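You operate a simulated robot arm through the tools that you are given. There is no shell and no other tool. Be economical: measure what you need, move in short steps, check, and stop when the job is done.

You run a simulated robot arm. Do the job below in one go: nothing can be reset, and whatever is moved stays where it is left.

TASK
Put things in order on the worktop end. At the end: the green pickle jar (marked "PICKLES") stands where the green fountain spout stood; the green fountain spout stands where the brown pepper mill stood; the brown pepper mill is in the white bowl; the blue scent shaker stands on top of the orange stew can (marked "PET STEW"); the grey lunch flask stands where the blue scent shaker stood; whatever was shut is shut again. Leave all else as you found it, and nothing knocked over.

The check looks at the end state, three seconds after you hand in, the way a careful person would. Anything else that was tipped, shoved, dropped, spilled or broken makes it a failure.

THE ROBOT
A 7-joint arm with a two-finger parallel gripper, fixed in place. Base frame: the origin is at the foot of the arm, x ahead of it, y to its left, z up; the work surface is at about z = 0. Units: mm, rad, N and s.
With the tool pointing down near the work surface it reaches from about 240 to 620 mm from the base axis. Its first joint turns from -1.152 to 1.152 rad. Payload 2.6 kg.
Tool frame: the origin (TCP) lies between the finger pads and is the grasp point; the fingertips stand 30 mm ahead of it; z points along the fingers, y is the line along which they close. Largest opening 94 mm; finger width 28, thickness 10; the body of the gripper, 50 by 96 mm, starts 55 mm behind the TCP.
Orientation is that of the tool frame in the base frame, as a unit quaternion [x, y, z, w]. With the fingers straight down and closing along the base's y, the tool's x points along the base's -x, its y along +y and its z along -z.

THE INTERFACE
- The arm moves only by the tool arm_command. Its argument "increments" is a list of rows, each a list of 7 numbers: the turn, a rotation vector about the tool's x, y, z in units of 4 degrees (1.0 is 4 degrees), then the shift along the tool's x, y, z in units of 20 mm (1.0 is 20 mm), then the finger opening in mm, from 0 to 94. In form: [[ax, ay, az, dx, dy, dz, grip], ...]. A call has 1 to 8 rows; each row shifts and turns the commanded pose from where the row before left it, along the tool's axes as they then stand. A call with a number of a shift or a turn outside -1 to 1 is refused whole. A row lasts 0.2 s, in which the tool goes at most 50 mm and 0.15 rad; a call with a longer step from one row to the next is refused whole, and so is a gripper value outside its range. Where a pose cannot be reached the arm comes as near as it can. A force on the tool above 40 N (or 10 N above the force at the start of the call, whichever is more), or a blocked arm, ends the call early, and 0.2 s more pass. Each finger travels about 72 mm/s and halts on what it meets, pressing with about 38 N; the grip force reading is that of the motor and also rises with nothing between the fingers. The clock runs only during rows and for 0.2 s after the last one: add rows that do not move to give the fingers time. The reply holds the time, the measured pose of the TCP, the force on the tool along the base axes, the opening and the grip force, in the units named above and with some noise.
- Cameras (640 x 400 px; columns grow to the right, rows downward): "scene" is fixed at [32.7, 435.3, 563]; the picture's right is [-0.74, -0.68, 0.00], its down [-0.43, 0.47, -0.77] and it looks along [0.52, -0.57, -0.64] (base axes); focal length 315 px, centre (320, 200). "wrist" rides on the gripper at [76, 14, -102] in the tool frame; the picture's right is [-0.18, 0.98, 0.00], its down [-0.75, -0.14, -0.64] and it looks along [-0.63, -0.12, 0.77] (tool axes); focal length 243 px, centre (320, 200). There is no depth. A picture from a camera that has moved, and an enlarged one, comes with that camera's place and axes in the base frame and with its lens. The place of the scene camera against the robot may be out by one fixed shift of up to 12 mm in any direction.
- get_image(camera): a new picture of that camera. It takes no simulated time.
- close_up(camera, box): a new picture of the part [left, top, right, bottom] of that camera's present view, enlarged. It takes no simulated time.
- finish_job(): hands the job in; it is judged then, once.

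Work in short steps. Places have to be worked out from the pictures, the camera data and where the tool is seen: move nearer, look again, correct. Check each grasp and each placing, and mend what went wrong. You have 120 turns and 64 pictures in all, those below and enlarged ones among them. Open the gripper and draw the arm clear of the work before you hand the job in, unless the task says otherwise; then end with one line.

The tools are called by a JSON object that holds its "api" and its "payload". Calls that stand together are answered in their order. arm_command: Moves the arm, as the interface text tells. Its arguments: {"type":"object","properties":{"increments":{"type":"array"}},"required":["increments"]} The other tools are called the same way: get_image (camera) takes a picture; close_up (camera, box) takes an enlarged picture of a part of a camera's view; finish_job () hands the job in.

At the start:

```text
time: 0.0
ee_pos: [376.3, -174.5, 272.0]
ee_rot: [-0.001, 1.0, 0.0, 0.0]
force: [-0.7, 0.2, 0.4]
width: 94.1
grasp_force: 0.0
```

scene: 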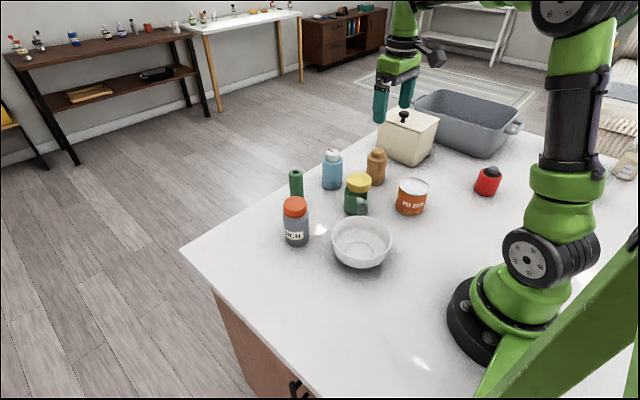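
wrist: 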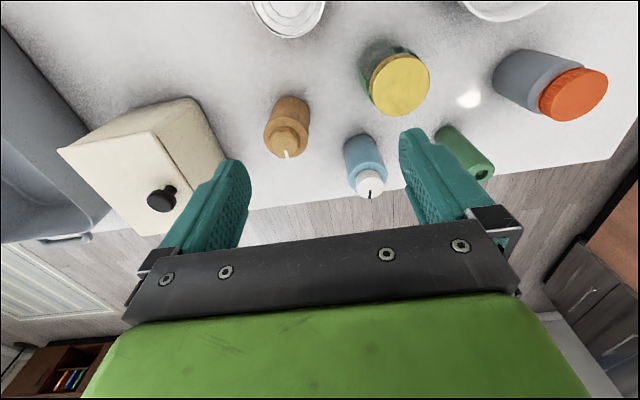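

I'll first look closely at the group of objects from the scene camera and the wrist camera.

{"api": "close_up", "payload": {"camera": "scene", "box": [260, 90, 460, 280]}}

{"api": "close_up", "payload": {"camera": "wrist", "box": [220, 0, 640, 220]}}

```text
2.11 times, centred on (360, 185) of scene
camera zoom: at [32.7, 435.3, 563.0], right [-0.74, -0.68, 0.0], down [-0.43, 0.47, -0.77], along [0.52, -0.57, -0.64], focal length 664 px, centre (236, 232)
```

zoom: 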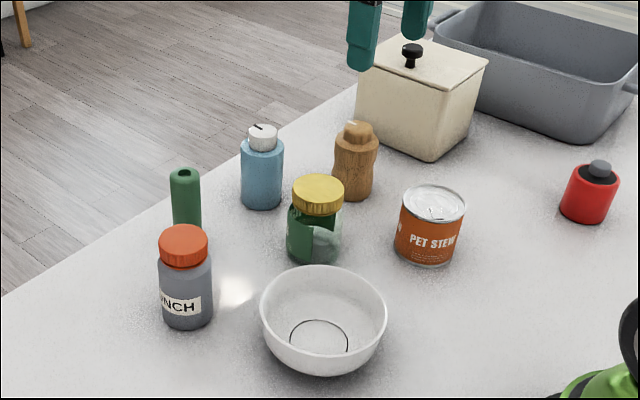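

```text
1.52 times, centred on (430, 110) of wrist
camera zoom: at [300.0, -161.7, 373.4], right [0.18, 0.98, 0.0], down [0.75, -0.14, 0.64], along [0.63, -0.12, -0.77], focal length 370 px, centre (152, 337)
```

zoom: 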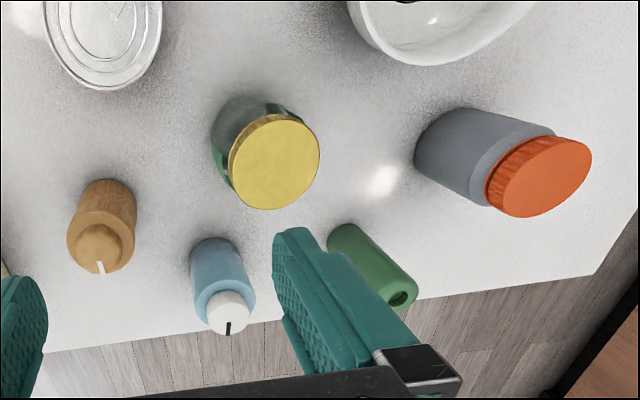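

Everything named is visible on the worktop. I'll pull the arm back and up to get a second wrist view for triangulating positions.

{"api": "arm_command", "payload": {"increments": [[0, 0, 0, 0.76, 0.84, -0.58, 94], [0, 0, 0, 0.76, 0.84, -0.58, 94], [0, 0, 0, 0.76, 0.84, -0.58, 94], [0, 0, 0, 0.76, 0.84, -0.58, 94], [0, 0, 0, 0.76, 0.84, -0.58, 94], [0, 0, 0, 0, 0, 0, 94]]}}

{"api": "get_image", "payload": {"camera": "wrist"}}

```text
time: 1.4
ee_pos: [297.9, -91.3, 327.7]
ee_rot: [0.001, 1.0, 0.0, 0.0]
force: [-0.2, 0.4, 0.0]
width: 94.1
grasp_force: 0.1
```

```text
59 pictures are left
camera wrist: at [222.8, -78.2, 430.4], right [0.18, 0.98, 0.0], down [0.75, -0.14, 0.64], along [0.63, -0.12, -0.77], focal length 243 px, centre (320, 200)
```

wrist: 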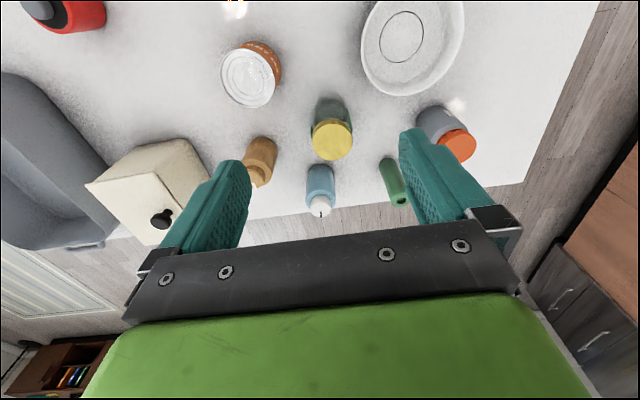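

The whole group is in view; I'll enlarge it for pixel measurements.

{"api": "close_up", "payload": {"camera": "wrist", "box": [200, 20, 500, 220]}}

```text
2.00 times, centred on (350, 120) of wrist
camera zoom: at [222.8, -78.2, 430.4], right [0.18, 0.98, 0.0], down [0.75, -0.14, 0.64], along [0.63, -0.12, -0.77], focal length 485 px, centre (260, 360)
```

zoom: 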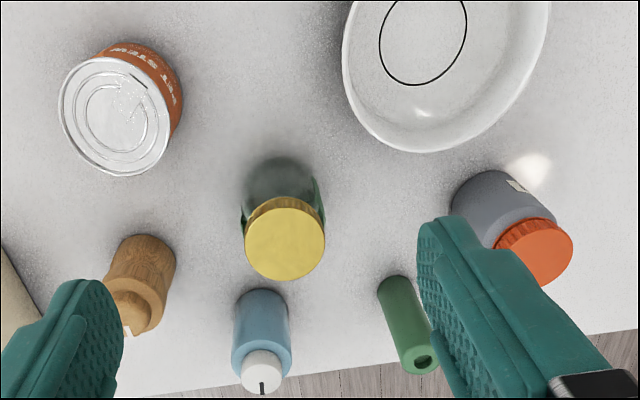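

From triangulation I estimate, in mm, with h the height: mill (425,-232) h≈100, shaker (506,-131) h≈101, pickle (387,-91) h≈94, spout (506,7) h≈115, flask (430,98) h≈100, can (289,-191) h≈72, bowl (294,30). I'll start with the mill and hover above it at z≈200.

{"api": "arm_command", "payload": {"increments": [[0, 0, 0, -0.79, -0.88, 0.8, 94], [0, 0, 0, -0.79, -0.88, 0.8, 94], [0, 0, 0, -0.79, -0.88, 0.8, 94], [0, 0, 0, -0.79, -0.88, 0.8, 94], [0, 0, 0, -0.79, -0.88, 0.8, 94], [0, 0, 0, -0.79, -0.88, 0.8, 94], [0, 0, 0, -0.79, -0.88, 0.8, 94], [0, 0, 0, -0.79, -0.88, 0.8, 94]]}}

{"api": "get_image", "payload": {"camera": "wrist"}}

```text
time: 3.2
ee_pos: [426.2, -229.9, 201.6]
ee_rot: [0.0, 1.0, 0.0, 0.001]
force: [-0.1, 0.8, 0.7]
width: 94.1
grasp_force: 0.0
```

```text
57 pictures are left
camera wrist: at [350.4, -217.6, 303.0], right [0.18, 0.98, 0.0], down [0.75, -0.14, 0.64], along [0.63, -0.12, -0.77], focal length 243 px, centre (320, 200)
```

wrist: 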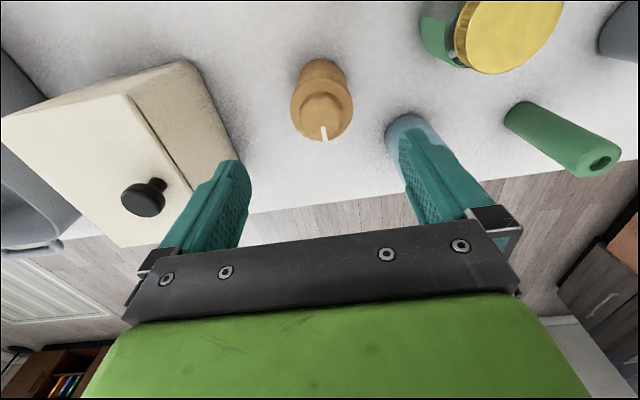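

The mill's head lies at about (425,-229), right under the tool. Descending to TCP z≈56.

{"api": "arm_command", "payload": {"increments": [[0, 0, 0, 0, 0.06, 0.91, 94], [0, 0, 0, 0, 0, 0.91, 94], [0, 0, 0, 0, 0, 0.91, 94], [0, 0, 0, 0, 0, 0.91, 94], [0, 0, 0, 0, 0, 0.91, 94], [0, 0, 0, 0, 0, 0.91, 94], [0, 0, 0, 0, 0, 0.91, 94], [0, 0, 0, 0, 0, 0.91, 94]]}}

{"api": "get_image", "payload": {"camera": "wrist"}}

```text
time: 5.0
ee_pos: [426.7, -230.1, 56.1]
ee_rot: [0.001, 1.0, 0.0, 0.0]
force: [-0.1, 0.1, 0.5]
width: 94.3
grasp_force: 0.1
```

```text
56 pictures are left
camera wrist: at [349.9, -217.0, 158.2], right [0.19, 0.98, 0.0], down [0.75, -0.14, 0.64], along [0.63, -0.12, -0.77], focal length 243 px, centre (320, 200)
```

wrist: 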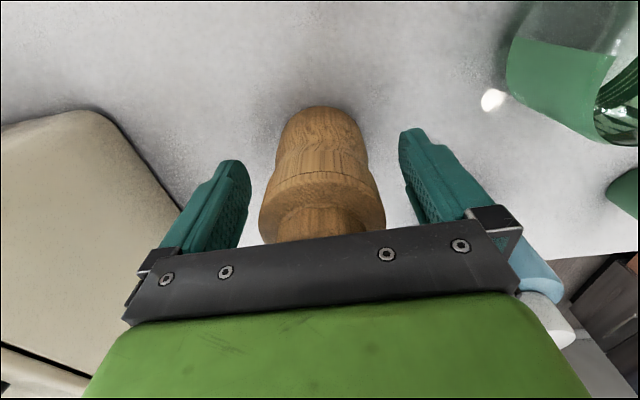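

The mill is centred between the fingers. Closing on it.

{"api": "arm_command", "payload": {"increments": [[0, 0, 0, 0, 0, 0, 30], [0, 0, 0, 0, 0, 0, 30], [0, 0, 0, 0, 0, 0, 30], [0, 0, 0, 0, 0, 0, 30]]}}

```text
time: 6.0
ee_pos: [426.3, -229.8, 56.0]
ee_rot: [0.0, 1.0, 0.001, -0.001]
force: [0.3, 0.0, 0.3]
width: 59.1
grasp_force: 37.7
```

Gripped at 59 mm. Lifting it.

{"api": "arm_command", "payload": {"increments": [[0, 0, 0, 0, 0, -0.5, 30], [0, 0, 0, 0, 0, -1, 30], [0, 0, 0, 0, 0, -1, 30], [0, 0, 0, 0, 0, -1, 30], [0, 0, 0, 0, 0, -1, 30], [0, 0, 0, 0, 0, -1, 30], [0, 0, 0, 0, 0, -1, 30], [0, 0, 0, 0, 0, -1, 30]]}}

{"api": "get_image", "payload": {"camera": "wrist"}}

```text
time: 7.8
ee_pos: [425.3, -230.2, 206.2]
ee_rot: [0.002, 1.0, 0.0, -0.001]
force: [0.1, -0.4, -2.1]
width: 59.0
grasp_force: 37.7
```

```text
55 pictures are left
camera wrist: at [350.5, -216.7, 308.8], right [0.19, 0.98, 0.0], down [0.75, -0.14, 0.64], along [0.63, -0.12, -0.77], focal length 243 px, centre (320, 200)
```

wrist: 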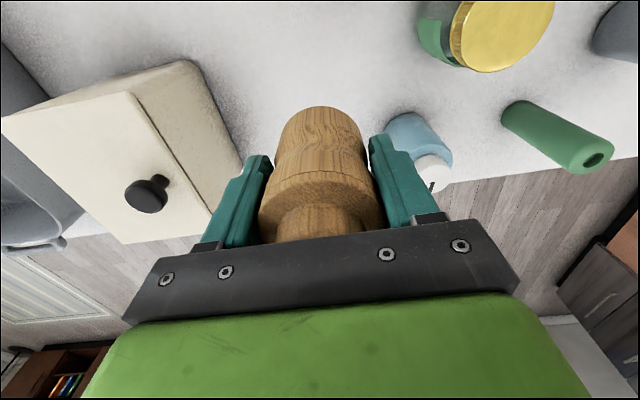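

The mill is held. Carrying it to above the bowl in two halves.

{"api": "arm_command", "payload": {"increments": [[0, 0, 0, 0.47, 0.93, 0, 30], [0, 0, 0, 0.47, 0.93, 0, 30], [0, 0, 0, 0.47, 0.93, 0, 30], [0, 0, 0, 0.47, 0.93, 0, 30], [0, 0, 0, 0.47, 0.93, 0, 30], [0, 0, 0, 0.47, 0.93, 0, 30], [0, 0, 0, 0.47, 0.93, 0, 30]]}}

{"api": "arm_command", "payload": {"increments": [[0, 0, 0, 0.47, 0.93, 0, 30], [0, 0, 0, 0.47, 0.93, 0, 30], [0, 0, 0, 0.47, 0.93, 0, 30], [0, 0, 0, 0.47, 0.93, 0, 30], [0, 0, 0, 0.47, 0.93, 0, 30], [0, 0, 0, 0.47, 0.93, 0, 30], [0, 0, 0, 0.47, 0.93, 0, 30], [0, 0, 0, 0, 0, 0, 30]]}}

{"api": "get_image", "payload": {"camera": "wrist"}}

{"api": "get_image", "payload": {"camera": "scene"}}

```text
time: 9.4
ee_pos: [360.3, -102.1, 205.3]
ee_rot: [0.001, 1.0, 0.0, 0.0]
force: [-0.2, -0.5, -1.9]
width: 59.0
grasp_force: 37.5
```

```text
time: 11.2
ee_pos: [295.2, 29.6, 207.1]
ee_rot: [0.0, 1.0, 0.001, 0.0]
force: [-0.5, 0.6, -2.4]
width: 59.1
grasp_force: 38.2
```

```text
54 pictures are left
camera wrist: at [219.6, 42.9, 309.1], right [0.18, 0.98, 0.0], down [0.75, -0.14, 0.64], along [0.63, -0.12, -0.77], focal length 243 px, centre (320, 200)
```

wrist: 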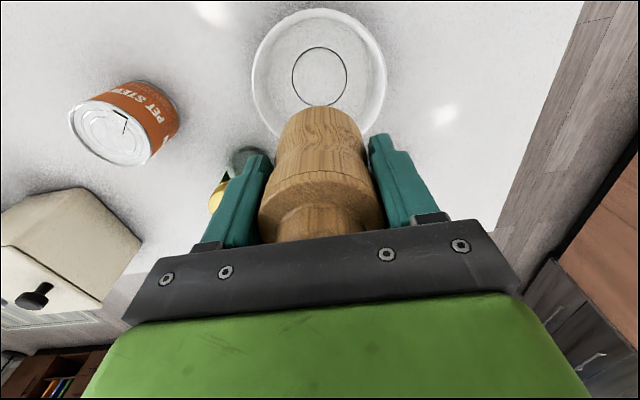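

```text
53 pictures are left
```

scene: 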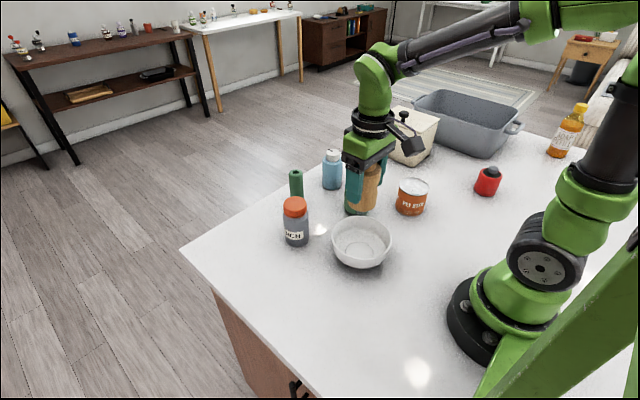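

The bowl's ring centre is at about (290,29). I'll shift 5 mm and lower the mill almost to the bowl floor.

{"api": "arm_command", "payload": {"increments": [[0, 0, 0, 0.25, 0, 0.85, 30], [0, 0, 0, 0, 0, 0.85, 30], [0, 0, 0, 0, 0, 0.85, 30], [0, 0, 0, 0, 0, 0.85, 30], [0, 0, 0, 0, 0, 0.85, 30], [0, 0, 0, 0, 0, 0.85, 30], [0, 0, 0, 0, 0, 0.85, 30], [0, 0, 0, 0, 0, 0.7, 30]]}}

{"api": "get_image", "payload": {"camera": "wrist"}}

{"api": "close_up", "payload": {"camera": "scene", "box": [280, 140, 440, 280]}}

```text
time: 13.0
ee_pos: [291.1, 29.6, 71.2]
ee_rot: [0.001, 1.0, 0.0, 0.0]
force: [0.2, -0.4, -2.1]
width: 58.9
grasp_force: 37.9
```

```text
52 pictures are left
camera wrist: at [214.7, 43.2, 174.1], right [0.19, 0.98, 0.0], down [0.75, -0.14, 0.64], along [0.63, -0.12, -0.77], focal length 243 px, centre (320, 200)
```

wrist: 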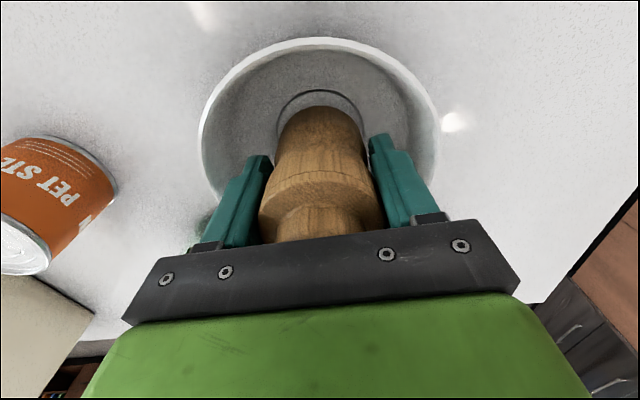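

```text
2.86 times, centred on (360, 210) of scene
camera zoom: at [32.7, 435.3, 563.0], right [-0.74, -0.68, 0.0], down [-0.43, 0.47, -0.77], along [0.52, -0.57, -0.64], focal length 901 px, centre (206, 171)
```

zoom: 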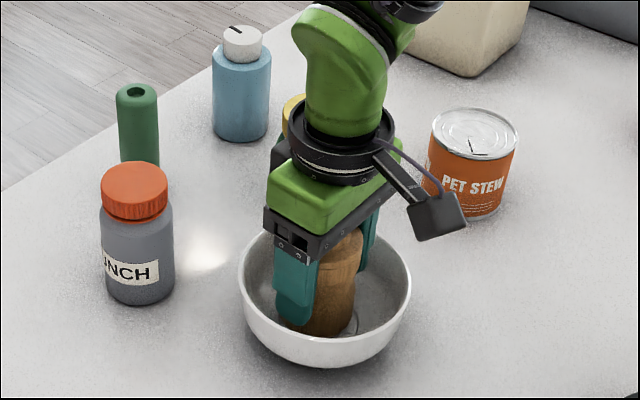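

Centred in the bowl. Lowering in 2 mm steps until contact.

{"api": "arm_command", "payload": {"increments": [[0, 0, 0, 0, 0, 0.15, 30], [0, 0, 0, 0, 0, 0.1, 30], [0, 0, 0, 0, 0, 0.1, 30], [0, 0, 0, 0, 0, 0.1, 30]]}}

```text
time: 14.0
ee_pos: [291.7, 29.7, 65.1]
ee_rot: [0.0, 1.0, 0.0, 0.003]
force: [-2.1, -1.9, 24.0]
width: 58.5
grasp_force: 37.4
```

Contact with the bowl floor (force up to 24 N). I'll back off 1 mm and open to just 68 mm, then rise.

{"api": "arm_command", "payload": {"increments": [[0, 0, 0, 0, 0, -0.08, 30], [0, 0, 0, 0, 0, 0, 63], [0, 0, 0, 0, 0, 0, 68], [0, 0, 0, 0, 0, 0, 68]]}}

{"api": "get_image", "payload": {"camera": "wrist"}}

```text
time: 15.0
ee_pos: [289.4, 29.3, 66.2]
ee_rot: [0.001, 1.0, 0.0, -0.001]
force: [-1.0, 1.3, -1.2]
width: 64.6
grasp_force: 0.1
```

```text
50 pictures are left
camera wrist: at [214.2, 43.3, 167.4], right [0.19, 0.98, 0.0], down [0.75, -0.14, 0.64], along [0.63, -0.12, -0.77], focal length 243 px, centre (320, 200)
```

wrist: 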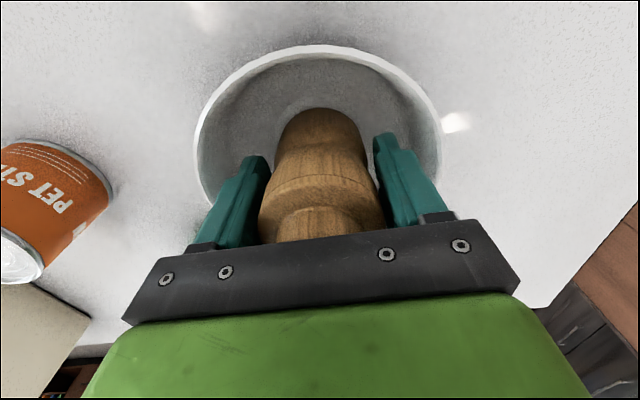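

The fingers are free of the mill. Rising straight up.

{"api": "arm_command", "payload": {"increments": [[0, 0, 0, 0, 0, -0.4, 68], [0, 0, 0, 0, 0, -0.7, 68], [0, 0, 0, 0, 0, -1, 68], [0, 0, 0, 0, 0, -1, 68], [0, 0, 0, 0, 0, -1, 94], [0, 0, 0, 0, 0, -1, 94], [0, 0, 0, 0, 0, -1, 94], [0, 0, 0, 0, 0, -1, 94]]}}

{"api": "get_image", "payload": {"camera": "wrist"}}

```text
time: 16.8
ee_pos: [290.1, 29.0, 206.1]
ee_rot: [0.0, 1.0, -0.001, 0.0]
force: [-0.4, -0.1, 0.0]
width: 93.9
grasp_force: 0.0
```

```text
49 pictures are left
camera wrist: at [214.1, 43.2, 309.2], right [0.18, 0.98, 0.0], down [0.75, -0.14, 0.64], along [0.63, -0.12, -0.77], focal length 243 px, centre (320, 200)
```

wrist: 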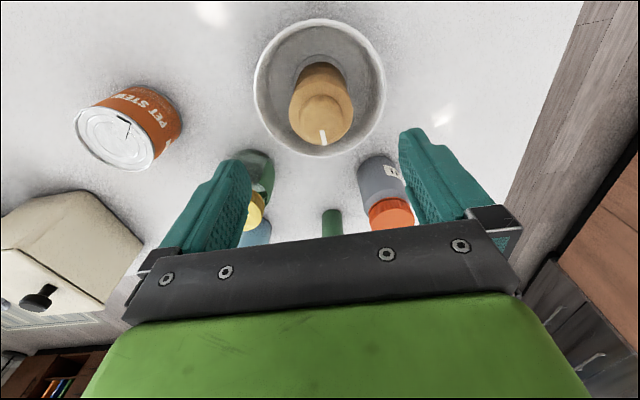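

The mill stands in the bowl. Next the spout: hovering above (506,7).

{"api": "arm_command", "payload": {"increments": [[0, 0, 0, -0.98, -0.1, 0, 94], [0, 0, 0, -0.98, -0.1, 0, 94], [0, 0, 0, -0.98, -0.1, 0, 94], [0, 0, 0, -0.98, -0.1, 0, 94], [0, 0, 0, -0.98, -0.1, 0, 94], [0, 0, 0, -0.98, -0.1, 0, 94]]}}

{"api": "arm_command", "payload": {"increments": [[0, 0, 0, -0.98, -0.1, 0, 94], [0, 0, 0, -0.98, -0.1, 0, 94], [0, 0, 0, -0.98, -0.1, 0, 94], [0, 0, 0, -0.98, -0.1, 0, 94], [0, 0, 0, -0.98, -0.1, 0, 94], [0, 0, 0, 0, 0, 0, 94]]}}

{"api": "get_image", "payload": {"camera": "wrist"}}

```text
time: 18.2
ee_pos: [407.9, 17.0, 207.7]
ee_rot: [0.001, 1.0, -0.001, 0.0]
force: [-0.1, 0.6, 0.1]
width: 93.9
grasp_force: 0.0
```

```text
time: 19.6
ee_pos: [507.3, 6.0, 207.2]
ee_rot: [0.0, 1.0, 0.0, 0.0]
force: [0.0, -0.4, 0.3]
width: 94.2
grasp_force: 0.0
```

```text
48 pictures are left
camera wrist: at [431.3, 20.5, 309.3], right [0.18, 0.98, 0.0], down [0.75, -0.14, 0.64], along [0.63, -0.12, -0.77], focal length 243 px, centre (320, 200)
```

wrist: 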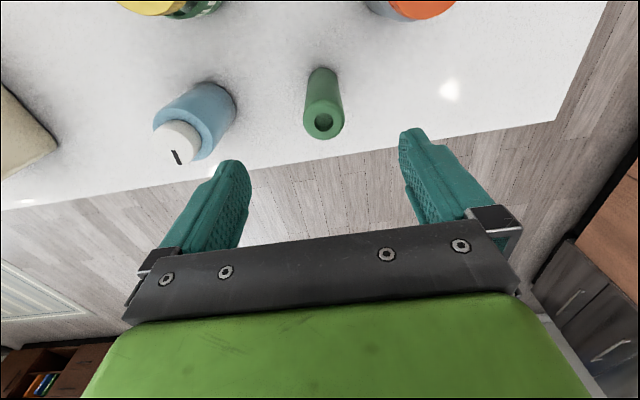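

Spout centre at about (510.5,8.5), h≈110. Descending to z≈75 with a small correction.

{"api": "arm_command", "payload": {"increments": [[0, 0, 0, -0.16, 0.12, 0.82, 94], [0, 0, 0, 0, 0, 0.82, 94], [0, 0, 0, 0, 0, 0.82, 94], [0, 0, 0, 0, 0, 0.82, 94], [0, 0, 0, 0, 0, 0.82, 94], [0, 0, 0, 0, 0, 0.82, 94], [0, 0, 0, 0, 0, 0.82, 94], [0, 0, 0, 0, 0, 0.82, 94]]}}

{"api": "get_image", "payload": {"camera": "wrist"}}

```text
time: 21.4
ee_pos: [508.2, 9.6, 75.7]
ee_rot: [0.001, 1.0, 0.0, 0.0]
force: [-0.2, -0.2, -0.4]
width: 94.1
grasp_force: 0.1
```

```text
47 pictures are left
camera wrist: at [432.4, 22.7, 178.4], right [0.19, 0.98, 0.0], down [0.75, -0.14, 0.64], along [0.63, -0.12, -0.77], focal length 243 px, centre (320, 200)
```

wrist: 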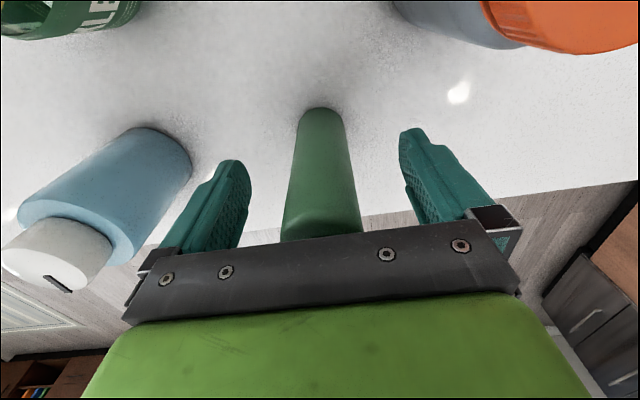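

Aligned. Closing on the spout.

{"api": "arm_command", "payload": {"increments": [[0, 0, 0, 0, 0, 0, 60], [0, 0, 0, 0, 0, 0, 15], [0, 0, 0, 0, 0, 0, 15], [0, 0, 0, 0, 0, 0, 15], [0, 0, 0, 0, 0, 0, 15]]}}

{"api": "get_image", "payload": {"camera": "wrist"}}

```text
time: 22.6
ee_pos: [507.5, 8.6, 75.2]
ee_rot: [0.0, 1.0, 0.0, 0.0]
force: [-0.6, 0.0, -0.7]
width: 34.0
grasp_force: 38.0
```

```text
46 pictures are left
camera wrist: at [432.3, 22.7, 178.7], right [0.18, 0.98, 0.0], down [0.75, -0.14, 0.64], along [0.63, -0.12, -0.77], focal length 243 px, centre (320, 200)
```

wrist: 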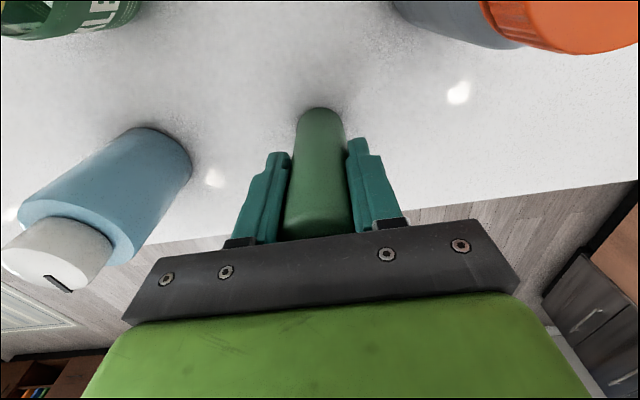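

Gripped at 34 mm; it barely shifted. Lifting 140 mm.

{"api": "arm_command", "payload": {"increments": [[0, 0, 0, 0, 0, -0.5, 15], [0, 0, 0, 0, 0, -0.9, 15], [0, 0, 0, 0, 0, -0.9, 15], [0, 0, 0, 0, 0, -0.9, 15], [0, 0, 0, 0, 0, -0.9, 15], [0, 0, 0, 0, 0, -0.9, 15], [0, 0, 0, 0, 0, -1, 15], [0, 0, 0, 0, 0, -1, 15]]}}

```text
time: 24.4
ee_pos: [507.2, 10.2, 214.9]
ee_rot: [-0.001, 1.0, 0.001, 0.0]
force: [0.9, 0.5, -0.3]
width: 34.1
grasp_force: 38.2
```

Held (34 mm). Carrying to the mill's old spot (426,-229.5).

{"api": "arm_command", "payload": {"increments": [[0, 0, 0, 0.315, -0.919, 0, 15], [0, 0, 0, 0.315, -0.919, 0, 15], [0, 0, 0, 0.315, -0.919, 0, 15], [0, 0, 0, 0.315, -0.919, 0, 15], [0, 0, 0, 0.315, -0.919, 0, 15], [0, 0, 0, 0.315, -0.919, 0, 15], [0, 0, 0, 0.315, -0.919, 0, 15]]}}

{"api": "arm_command", "payload": {"increments": [[0, 0, 0, 0.315, -0.919, 0, 15], [0, 0, 0, 0.315, -0.919, 0, 15], [0, 0, 0, 0.315, -0.919, 0, 15], [0, 0, 0, 0.315, -0.919, 0, 15], [0, 0, 0, 0.315, -0.919, 0, 15], [0, 0, 0, 0.315, -0.919, 0, 15], [0, 0, 0, 0, 0, 0, 15], [0, 0, 0, 0, 0, 0, 15]]}}

{"api": "get_image", "payload": {"camera": "wrist"}}

```text
time: 26.0
ee_pos: [464.8, -119.2, 216.6]
ee_rot: [0.0, 1.0, 0.0, 0.001]
force: [0.4, 0.2, 0.2]
width: 33.9
grasp_force: 38.0
```

```text
time: 27.8
ee_pos: [427.3, -230.1, 216.5]
ee_rot: [0.0, 1.0, 0.0, 0.0]
force: [-0.1, 0.1, -0.2]
width: 34.0
grasp_force: 37.7
```

```text
45 pictures are left
camera wrist: at [350.5, -216.0, 318.0], right [0.18, 0.98, 0.0], down [0.75, -0.14, 0.64], along [0.63, -0.12, -0.77], focal length 243 px, centre (320, 200)
```

wrist: 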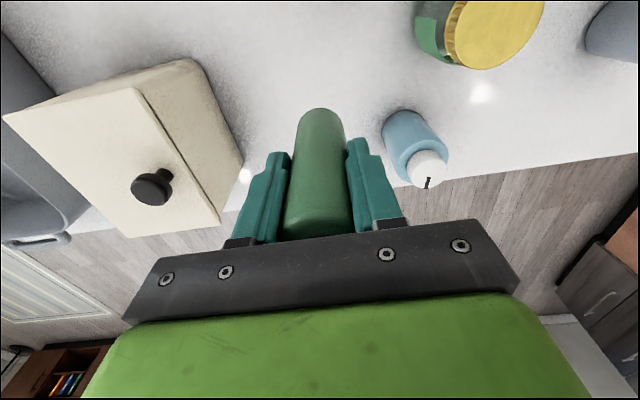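

Above the spot; lowering to z≈80.

{"api": "arm_command", "payload": {"increments": [[0, 0, 0, 0.05, 0, 0.85, 15], [0, 0, 0, 0, 0, 0.85, 15], [0, 0, 0, 0, 0, 0.85, 15], [0, 0, 0, 0, 0, 0.85, 15], [0, 0, 0, 0, 0, 0.85, 15], [0, 0, 0, 0, 0, 0.85, 15], [0, 0, 0, 0, 0, 0.85, 15], [0, 0, 0, 0, 0, 0.85, 15]]}}

{"api": "arm_command", "payload": {"increments": [[0, 0, 0, 0, 0, 0.1, 15], [0, 0, 0, 0, 0, 0.05, 15], [0, 0, 0, 0, 0, 0.05, 15], [0, 0, 0, 0, 0, 0, 15]]}}

```text
time: 29.6
ee_pos: [425.4, -230.1, 79.3]
ee_rot: [0.001, 1.0, 0.001, 0.001]
force: [-0.9, 0.7, -0.6]
width: 34.0
grasp_force: 37.6
```

```text
time: 30.6
ee_pos: [425.1, -230.2, 75.7]
ee_rot: [0.0, 1.0, 0.0, 0.0]
force: [-3.8, 1.1, 8.6]
width: 34.2
grasp_force: 37.6
```

Light contact (8.6 N) at the same height as the grasp, so the spout is on the surface. Releasing.

{"api": "arm_command", "payload": {"increments": [[0, 0, 0, 0, 0, 0, 40], [0, 0, 0, 0, 0, 0, 60], [0, 0, 0, 0, 0, 0, 94], [0, 0, 0, 0, 0, 0, 94], [0, 0, 0, 0, 0, 0, 94]]}}

{"api": "arm_command", "payload": {"increments": [[0, 0, 0, 0, 0, -0.5, 94], [0, 0, 0, 0, 0, -1, 94], [0, 0, 0, 0, 0, -1, 94], [0, 0, 0, 0, 0, -1, 94], [0, 0, 0, 0, 0, -1, 94], [0, 0, 0, 0, 0, -1, 94], [0, 0, 0, 0, 0, -1, 94]]}}

{"api": "get_image", "payload": {"camera": "wrist"}}

```text
time: 31.8
ee_pos: [424.4, -229.6, 76.5]
ee_rot: [0.0, 1.0, 0.0, -0.001]
force: [-0.4, 0.4, -0.1]
width: 93.9
grasp_force: 0.0
```

```text
time: 33.4
ee_pos: [425.4, -229.4, 205.1]
ee_rot: [0.001, 1.0, -0.001, 0.0]
force: [0.7, 0.0, 0.7]
width: 93.9
grasp_force: 0.1
```

```text
44 pictures are left
camera wrist: at [349.1, -216.4, 308.3], right [0.19, 0.98, 0.0], down [0.75, -0.14, 0.64], along [0.63, -0.12, -0.77], focal length 243 px, centre (320, 200)
```

wrist: 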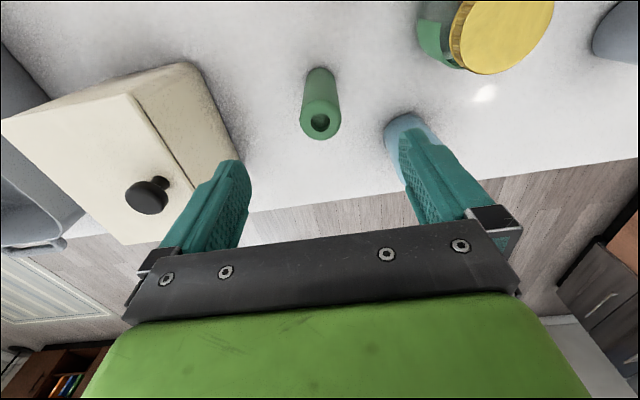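

The spout stands in place. Moving above the pickle jar (387,-91).

{"api": "arm_command", "payload": {"increments": [[0, 0, 0, 0.27, 0.985, 0, 94], [0, 0, 0, 0.27, 0.985, 0, 94], [0, 0, 0, 0.27, 0.985, 0, 94], [0, 0, 0, 0.27, 0.985, 0, 94], [0, 0, 0, 0.27, 0.985, 0, 94], [0, 0, 0, 0.27, 0.985, 0, 94], [0, 0, 0, 0.27, 0.985, 0, 94], [0, 0, 0, 0, 0, 0, 94]]}}

{"api": "get_image", "payload": {"camera": "wrist"}}

```text
time: 35.2
ee_pos: [388.5, -91.7, 204.4]
ee_rot: [0.001, 1.0, 0.0, 0.0]
force: [-0.6, -0.6, -0.4]
width: 94.1
grasp_force: 0.1
```

```text
43 pictures are left
camera wrist: at [312.0, -78.5, 307.5], right [0.19, 0.98, 0.0], down [0.75, -0.14, 0.64], along [0.63, -0.12, -0.77], focal length 243 px, centre (320, 200)
```

wrist: 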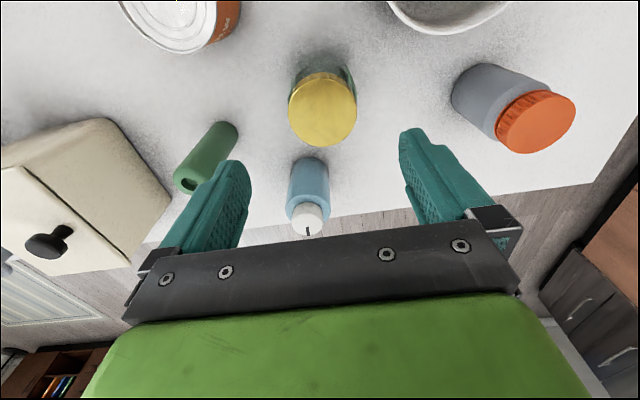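

Jar lid centre at about (389,-90). Descending to z≈48 so the pads grip the body below the lid.

{"api": "arm_command", "payload": {"increments": [[0, 0, 0, 0, 0.07, 0.97, 94], [0, 0, 0, 0, 0, 0.97, 94], [0, 0, 0, 0, 0, 0.97, 94], [0, 0, 0, 0, 0, 0.97, 94], [0, 0, 0, 0, 0, 0.97, 94], [0, 0, 0, 0, 0, 0.97, 94], [0, 0, 0, 0, 0, 0.97, 94], [0, 0, 0, 0, 0, 0.97, 94]]}}

{"api": "get_image", "payload": {"camera": "wrist"}}

```text
time: 37.0
ee_pos: [388.9, -89.3, 51.3]
ee_rot: [0.001, 1.0, 0.0, 0.001]
force: [0.4, -0.3, 0.0]
width: 93.8
grasp_force: 0.1
```

```text
42 pictures are left
camera wrist: at [312.6, -75.3, 153.4], right [0.19, 0.98, 0.0], down [0.75, -0.14, 0.64], along [0.63, -0.12, -0.77], focal length 243 px, centre (320, 200)
```

wrist: 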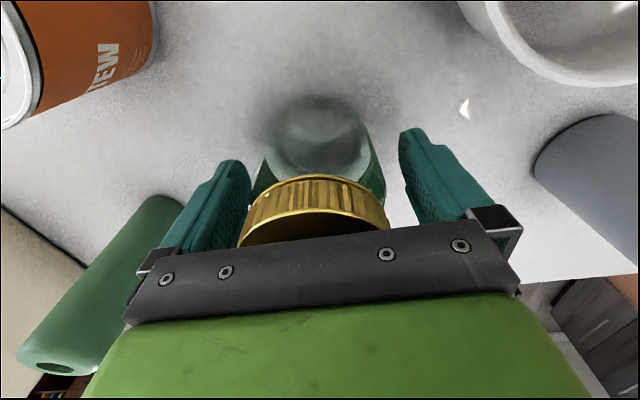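

Fingers clear both sides of the jar. Closing.

{"api": "arm_command", "payload": {"increments": [[0, 0, 0, 0, 0, 0, 75], [0, 0, 0, 0, 0, 0, 40], [0, 0, 0, 0, 0, 0, 40], [0, 0, 0, 0, 0, 0, 40]]}}

{"api": "arm_command", "payload": {"increments": [[0, 0, 0, 0, 0, -0.4, 40], [0, 0, 0, 0, 0, -0.8, 40], [0, 0, 0, 0, 0, -1, 40], [0, 0, 0, 0, 0, -1, 40], [0, 0, 0, 0, 0, -1, 40], [0, 0, 0, 0, 0, -1, 40], [0, 0, 0, 0, 0, -1, 40], [0, 0, 0, 0, 0, -1, 40]]}}

{"api": "get_image", "payload": {"camera": "wrist"}}

```text
time: 38.0
ee_pos: [388.8, -88.1, 51.5]
ee_rot: [0.001, 1.0, 0.001, 0.0]
force: [-0.6, 1.4, -0.6]
width: 66.8
grasp_force: 37.7
```

```text
time: 39.8
ee_pos: [387.9, -90.5, 195.9]
ee_rot: [0.0, 1.0, 0.0, 0.0]
force: [0.1, -0.2, -2.1]
width: 66.8
grasp_force: 38.5
```

```text
41 pictures are left
camera wrist: at [312.3, -77.1, 297.9], right [0.18, 0.98, 0.0], down [0.75, -0.14, 0.64], along [0.63, -0.12, -0.77], focal length 243 px, centre (320, 200)
```

wrist: 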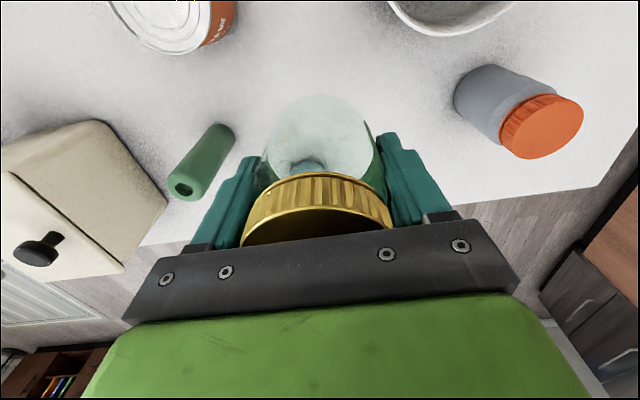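

Jar held and lifted. Carrying to the spout's old spot (509.5,9).

{"api": "arm_command", "payload": {"increments": [[0, 0, 0, -0.86, 0.705, 0, 40], [0, 0, 0, -0.86, 0.705, 0, 40], [0, 0, 0, -0.86, 0.705, 0, 40], [0, 0, 0, -0.86, 0.705, 0, 40], [0, 0, 0, -0.86, 0.705, 0, 40], [0, 0, 0, -0.86, 0.705, 0, 40], [0, 0, 0, -0.86, 0.705, 0, 40], [0, 0, 0, 0, 0, 0, 40]]}}

{"api": "get_image", "payload": {"camera": "wrist"}}

```text
time: 41.6
ee_pos: [507.9, 8.3, 195.6]
ee_rot: [0.001, 1.0, -0.001, 0.0]
force: [0.3, -0.3, -1.7]
width: 66.8
grasp_force: 38.4
```

```text
40 pictures are left
camera wrist: at [431.4, 22.1, 298.7], right [0.19, 0.98, 0.0], down [0.75, -0.14, 0.64], along [0.63, -0.12, -0.77], focal length 243 px, centre (320, 200)
```

wrist: 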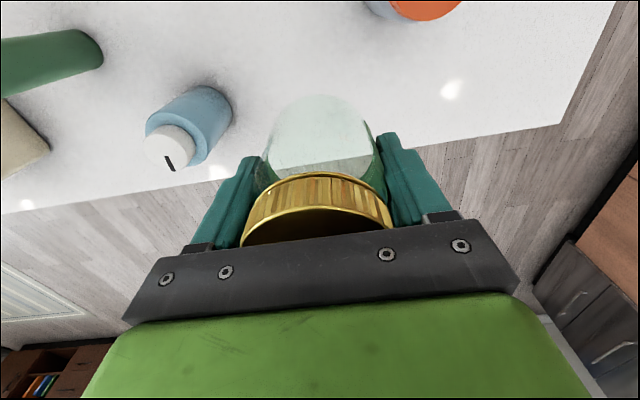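

Lowering the jar to just above the surface, then creeping to contact.

{"api": "arm_command", "payload": {"increments": [[0, 0, 0, -0.05, 0.02, 0.87, 40], [0, 0, 0, 0, 0, 0.87, 40], [0, 0, 0, 0, 0, 0.87, 40], [0, 0, 0, 0, 0, 0.87, 40], [0, 0, 0, 0, 0, 0.87, 40], [0, 0, 0, 0, 0, 0.87, 40], [0, 0, 0, 0, 0, 0.87, 40], [0, 0, 0, 0, 0, 0.87, 40]]}}

{"api": "arm_command", "payload": {"increments": [[0, 0, 0, 0, 0, 0.1, 40], [0, 0, 0, 0, 0, 0.06, 40], [0, 0, 0, 0, 0, 0.06, 40], [0, 0, 0, 0, 0, 0.05, 40], [0, 0, 0, 0, 0, 0, 40]]}}

```text
time: 43.4
ee_pos: [510.3, 9.9, 57.2]
ee_rot: [0.0, 1.0, 0.001, 0.001]
force: [-0.3, -0.3, -2.7]
width: 67.1
grasp_force: 38.1
```

```text
time: 44.6
ee_pos: [510.0, 9.5, 51.6]
ee_rot: [0.001, 1.0, 0.0, 0.001]
force: [-5.4, -0.2, 12.7]
width: 66.7
grasp_force: 38.0
```

Contact made at the grasp height. Releasing and rising.

{"api": "arm_command", "payload": {"increments": [[0, 0, 0, 0, 0, -0.02, 70], [0, 0, 0, 0, 0, 0, 80], [0, 0, 0, 0, 0, 0, 94], [0, 0, 0, 0, 0, 0, 94]]}}

{"api": "arm_command", "payload": {"increments": [[0, 0, 0, 0, 0, -0.5, 94], [0, 0, 0, 0, 0, -1, 94], [0, 0, 0, 0, 0, -1, 94], [0, 0, 0, 0, 0, -1, 94], [0, 0, 0, 0, 0, -1, 94], [0, 0, 0, 0, 0, -1, 94], [0, 0, 0, 0, 0, -1, 94], [0, 0, 0, 0, 0, -1, 94]]}}

{"api": "get_image", "payload": {"camera": "wrist"}}

```text
time: 45.6
ee_pos: [509.6, 10.3, 51.1]
ee_rot: [-0.001, 1.0, 0.001, 0.0]
force: [0.5, 0.6, 0.2]
width: 93.7
grasp_force: 0.0
```

```text
time: 47.4
ee_pos: [509.2, 8.0, 200.6]
ee_rot: [0.0, 1.0, -0.001, 0.0]
force: [-0.5, -0.8, -0.4]
width: 94.2
grasp_force: 0.1
```

```text
39 pictures are left
camera wrist: at [432.5, 22.2, 302.7], right [0.18, 0.98, 0.0], down [0.75, -0.14, 0.64], along [0.63, -0.12, -0.77], focal length 243 px, centre (320, 200)
```

wrist: 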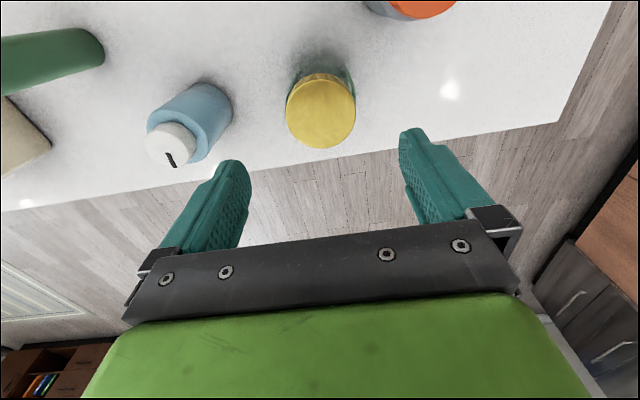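

The jar stands at the spout's place. Moving above the shaker.

{"api": "arm_command", "payload": {"increments": [[0, 0, 0, 0.02, -0.99, 0, 94], [0, 0, 0, 0.02, -0.99, 0, 94], [0, 0, 0, 0.02, -0.99, 0, 94], [0, 0, 0, 0.02, -0.99, 0, 94], [0, 0, 0, 0.02, -0.99, 0, 94], [0, 0, 0, 0.02, -0.99, 0, 94], [0, 0, 0, 0.02, -0.99, 0, 94], [0, 0, 0, 0, 0, 0, 94]]}}

{"api": "get_image", "payload": {"camera": "wrist"}}

```text
time: 49.2
ee_pos: [507.2, -129.5, 200.3]
ee_rot: [0.0, 1.0, 0.0, -0.001]
force: [-0.2, -0.3, 0.0]
width: 94.3
grasp_force: 0.0
```

```text
38 pictures are left
camera wrist: at [431.4, -116.5, 303.0], right [0.18, 0.98, 0.0], down [0.75, -0.14, 0.64], along [0.63, -0.12, -0.77], focal length 243 px, centre (320, 200)
```

wrist: 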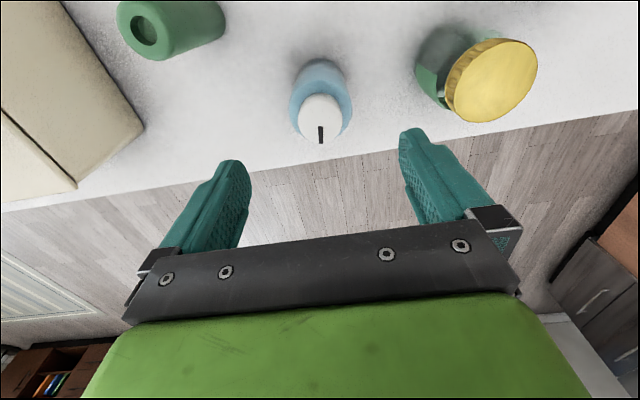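

Shaker centre at about (509,-130.5). Descending to z≈54.

{"api": "arm_command", "payload": {"increments": [[0, 0, 0, -0.08, -0.04, 0.915, 94], [0, 0, 0, 0, 0, 0.915, 94], [0, 0, 0, 0, 0, 0.915, 94], [0, 0, 0, 0, 0, 0.915, 94], [0, 0, 0, 0, 0, 0.915, 94], [0, 0, 0, 0, 0, 0.915, 94], [0, 0, 0, 0, 0, 0.915, 94], [0, 0, 0, 0, 0, 0.915, 94]]}}

{"api": "get_image", "payload": {"camera": "wrist"}}

```text
time: 51.0
ee_pos: [508.1, -132.1, 54.3]
ee_rot: [0.001, 1.0, 0.0, 0.0]
force: [-1.0, -0.1, 4.6]
width: 93.9
grasp_force: 0.0
```

```text
37 pictures are left
camera wrist: at [432.2, -117.2, 157.1], right [0.19, 0.98, 0.0], down [0.75, -0.14, 0.64], along [0.63, -0.12, -0.77], focal length 243 px, centre (320, 200)
```

wrist: 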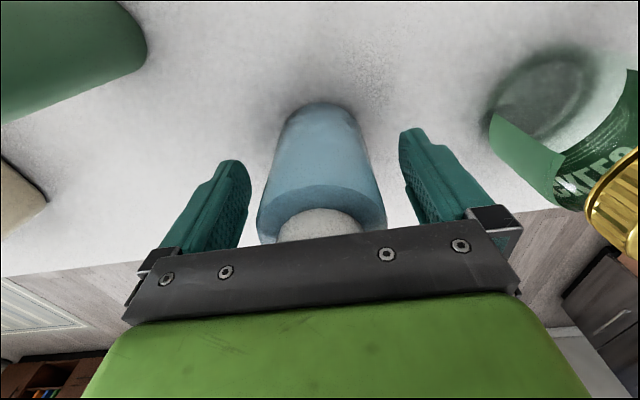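

A 4.6 N upward force hints that the palm is touching the cap, so I'll rise 6 mm and then grip.

{"api": "arm_command", "payload": {"increments": [[0, 0, 0, 0, 0, -0.35, 94], [0, 0, 0, 0, 0, 0, 94]]}}

{"api": "arm_command", "payload": {"increments": [[0, 0, 0, 0, 0, 0, 70], [0, 0, 0, 0, 0, 0, 35], [0, 0, 0, 0, 0, 0, 35], [0, 0, 0, 0, 0, 0, 35], [0, 0, 0, 0, 0, 0, 35]]}}

{"api": "close_up", "payload": {"camera": "scene", "box": [260, 100, 460, 270]}}

```text
time: 51.6
ee_pos: [508.3, -129.0, 60.7]
ee_rot: [0.0, 1.0, 0.0, -0.001]
force: [-0.3, -0.1, -0.8]
width: 94.0
grasp_force: 0.0
```

```text
time: 52.8
ee_pos: [507.0, -129.1, 61.2]
ee_rot: [0.0, 1.0, 0.001, -0.001]
force: [-0.1, -0.1, 1.2]
width: 56.7
grasp_force: 38.4
```

```text
2.35 times, centred on (360, 185) of scene
camera zoom: at [32.7, 435.3, 563.0], right [-0.74, -0.68, 0.0], down [-0.43, 0.47, -0.77], along [0.52, -0.57, -0.64], focal length 742 px, centre (226, 235)
```

zoom: 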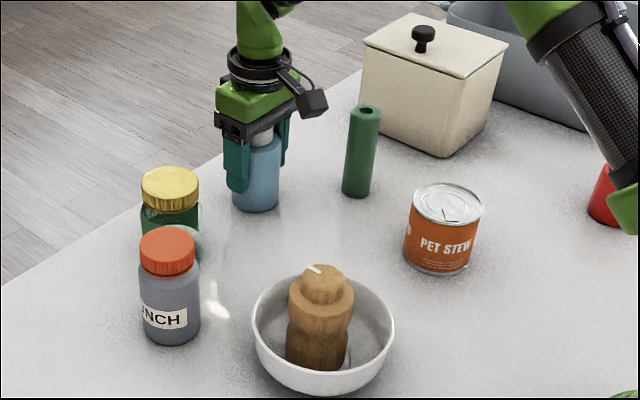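

Shaker gripped at 57 mm, upright. Lifting 150 mm.

{"api": "arm_command", "payload": {"increments": [[0, 0, 0, 0, 0, -0.6, 35], [0, 0, 0, 0, 0, -1, 35], [0, 0, 0, 0, 0, -1, 35], [0, 0, 0, 0, 0, -1, 35], [0, 0, 0, 0, 0, -1, 35], [0, 0, 0, 0, 0, -1, 35], [0, 0, 0, 0, 0, -1, 35], [0, 0, 0, 0, 0, -1, 35]]}}

{"api": "arm_command", "payload": {"increments": [[0, 0, 0, 0.98, -0.26, -0.1, 35], [0, 0, 0, 0.98, -0.26, -0.1, 35], [0, 0, 0, 0.98, -0.26, -0.1, 35], [0, 0, 0, 0.98, -0.26, -0.1, 35], [0, 0, 0, 0.98, -0.26, -0.1, 35], [0, 0, 0, 0.98, -0.26, -0.1, 35]]}}

{"api": "get_image", "payload": {"camera": "wrist"}}

```text
time: 54.6
ee_pos: [508.8, -130.3, 212.5]
ee_rot: [0.001, 1.0, 0.001, 0.0]
force: [0.3, -0.2, -1.2]
width: 56.9
grasp_force: 38.2
```

```text
time: 56.0
ee_pos: [390.4, -161.4, 223.8]
ee_rot: [0.001, 1.0, -0.001, 0.001]
force: [-0.7, 0.2, -2.6]
width: 57.0
grasp_force: 38.3
```

```text
35 pictures are left
camera wrist: at [313.9, -147.5, 326.4], right [0.19, 0.98, 0.0], down [0.75, -0.14, 0.64], along [0.63, -0.12, -0.77], focal length 243 px, centre (320, 200)
```

wrist: 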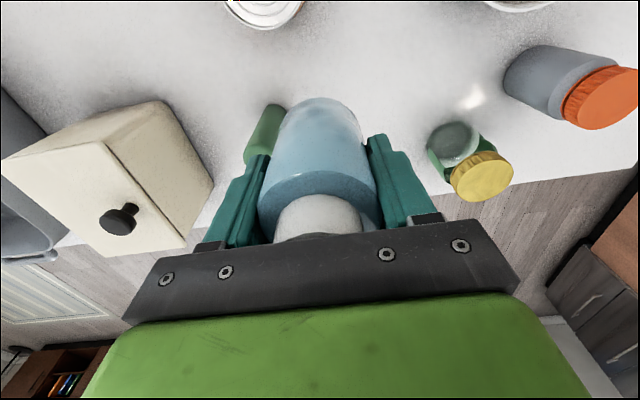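

Continuing toward the can, to about (289,-191).

{"api": "arm_command", "payload": {"increments": [[0, 0, 0, 0.98, -0.29, 0, 35], [0, 0, 0, 0.98, -0.29, 0, 35], [0, 0, 0, 0.98, -0.29, 0, 35], [0, 0, 0, 0.98, -0.29, 0, 35], [0, 0, 0, 0.98, -0.29, 0, 35], [0, 0, 0, 0, 0, 0, 35]]}}

{"api": "get_image", "payload": {"camera": "wrist"}}

```text
time: 57.4
ee_pos: [291.6, -190.0, 225.5]
ee_rot: [0.001, 1.0, 0.0, 0.0]
force: [-0.6, -0.3, -0.9]
width: 56.7
grasp_force: 38.4
```

```text
34 pictures are left
camera wrist: at [216.2, -176.2, 327.9], right [0.18, 0.98, 0.0], down [0.75, -0.14, 0.64], along [0.63, -0.12, -0.77], focal length 243 px, centre (320, 200)
```

wrist: 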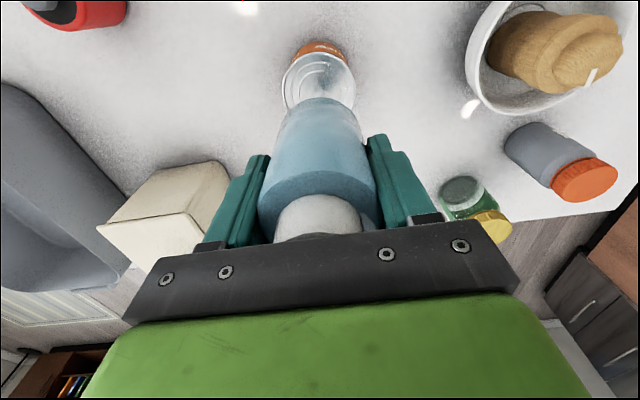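

I'll enlarge the can top to refine its centre.

{"api": "close_up", "payload": {"camera": "wrist", "box": [260, 30, 380, 110]}}

```text
5.00 times, centred on (320, 70) of wrist
camera zoom: at [216.2, -176.2, 327.9], right [0.18, 0.98, 0.0], down [0.75, -0.14, 0.64], along [0.63, -0.12, -0.77], focal length 1213 px, centre (320, 850)
```

zoom: 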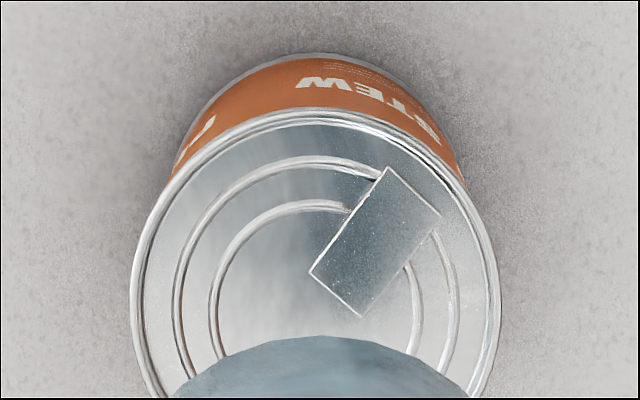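

Can top centre ≈ (289,-191), radius ≈ 37. I'll correct by 3.5 mm and lower to about 5 mm above the lid.

{"api": "arm_command", "payload": {"increments": [[0, 0, 0, 0.17, -0.05, 0.85, 35], [0, 0, 0, 0, 0, 0.85, 35], [0, 0, 0, 0, 0, 0.85, 35], [0, 0, 0, 0, 0, 0.85, 35], [0, 0, 0, 0, 0, 0.85, 35], [0, 0, 0, 0, 0, 0, 35]]}}

{"api": "close_up", "payload": {"camera": "scene", "box": [330, 100, 490, 240]}}

{"api": "get_image", "payload": {"camera": "wrist"}}

```text
time: 58.8
ee_pos: [288.9, -190.1, 141.1]
ee_rot: [0.001, 1.0, 0.0, 0.0]
force: [0.1, -0.2, -1.5]
width: 57.0
grasp_force: 38.1
```

```text
2.86 times, centred on (410, 170) of scene
camera zoom: at [32.7, 435.2, 563.0], right [-0.74, -0.68, 0.0], down [-0.43, 0.47, -0.77], along [0.52, -0.57, -0.64], focal length 901 px, centre (63, 286)
```

zoom: 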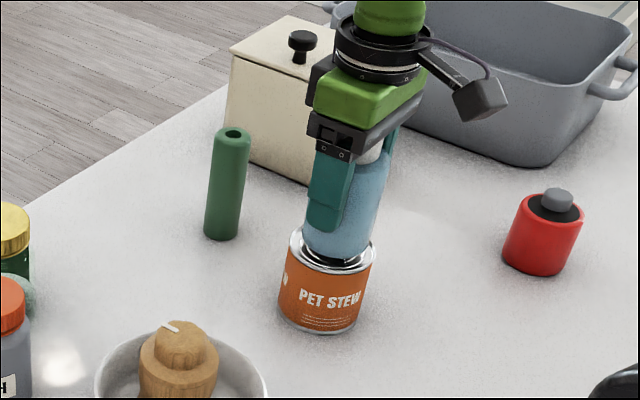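

```text
31 pictures are left
camera wrist: at [213.1, -177.1, 243.7], right [0.19, 0.98, 0.0], down [0.75, -0.14, 0.64], along [0.63, -0.12, -0.77], focal length 243 px, centre (320, 200)
```

wrist: 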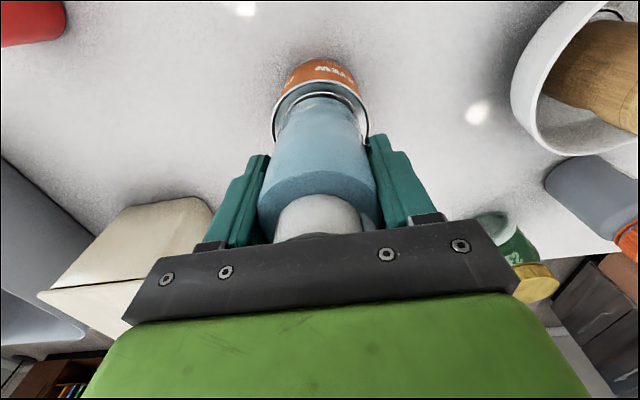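

Well centred on the can. Creeping down to contact.

{"api": "arm_command", "payload": {"increments": [[0, 0, 0, 0, 0, 0.15, 35], [0, 0, 0, 0, 0, 0.1, 35], [0, 0, 0, 0, 0, 0.05, 35], [0, 0, 0, 0, 0, 0.05, 35], [0, 0, 0, 0, 0, 0.05, 35], [0, 0, 0, 0, 0, 0, 35]]}}

```text
time: 60.2
ee_pos: [290.5, -192.0, 133.3]
ee_rot: [-0.001, 1.0, -0.002, 0.001]
force: [2.1, 2.3, 30.9]
width: 57.1
grasp_force: 37.8
```

Contact made; easing up 1 mm and releasing gently.

{"api": "arm_command", "payload": {"increments": [[0, 0, 0, 0, 0, -0.06, 35], [0, 0, 0, 0, 0, 0, 35]]}}

{"api": "arm_command", "payload": {"increments": [[0, 0, 0, 0, 0, 0, 60], [0, 0, 0, 0, 0, 0, 70], [0, 0, 0, 0, 0, 0, 94], [0, 0, 0, 0, 0, 0, 94], [0, 0, 0, 0, 0, 0, 94]]}}

{"api": "get_image", "payload": {"camera": "wrist"}}

```text
time: 60.8
ee_pos: [289.3, -192.5, 133.5]
ee_rot: [0.0, 1.0, -0.001, 0.001]
force: [5.7, -2.6, 14.3]
width: 57.0
grasp_force: 38.2
```

```text
time: 62.0
ee_pos: [288.8, -190.5, 134.5]
ee_rot: [0.0, 1.0, 0.0, 0.0]
force: [-0.7, -1.0, -0.8]
width: 93.6
grasp_force: 0.1
```

```text
30 pictures are left
camera wrist: at [213.4, -177.9, 235.5], right [0.18, 0.98, 0.0], down [0.75, -0.14, 0.64], along [0.63, -0.12, -0.77], focal length 243 px, centre (320, 200)
```

wrist: 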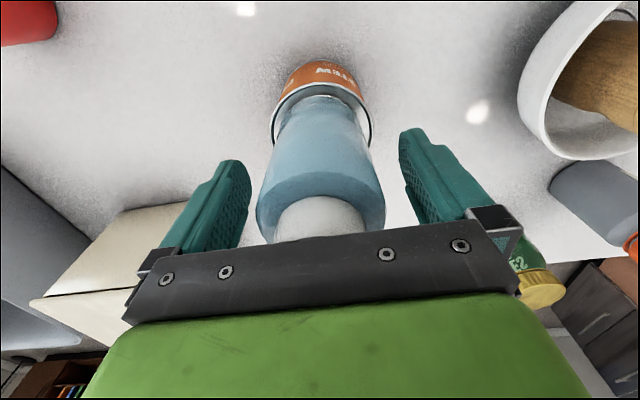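

Stable. Rising straight up above the stack.

{"api": "arm_command", "payload": {"increments": [[0, 0, 0, 0, 0, -0.4, 94], [0, 0, 0, 0, 0, -0.8, 94], [0, 0, 0, 0, 0, -1, 94], [0, 0, 0, 0, 0, -1, 94], [0, 0, 0, 0, 0, -1, 94], [0, 0, 0, 0, 0, -1, 94], [0, 0, 0, 0, 0, -0.6, 94]]}}

{"api": "get_image", "payload": {"camera": "scene"}}

```text
time: 63.6
ee_pos: [290.4, -192.4, 250.1]
ee_rot: [0.0, 1.0, 0.0, 0.0]
force: [0.0, 0.1, 0.3]
width: 94.1
grasp_force: 0.0
```

```text
29 pictures are left
```

scene: 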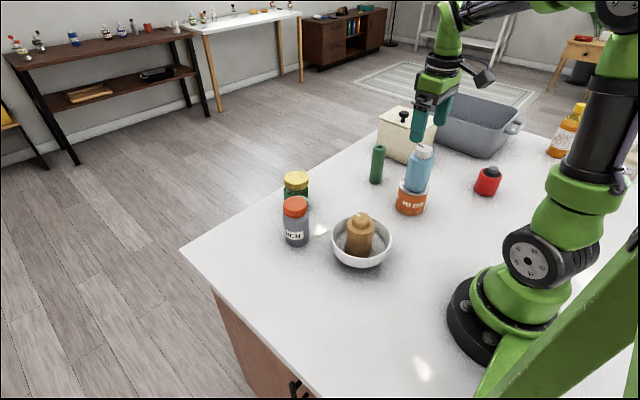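

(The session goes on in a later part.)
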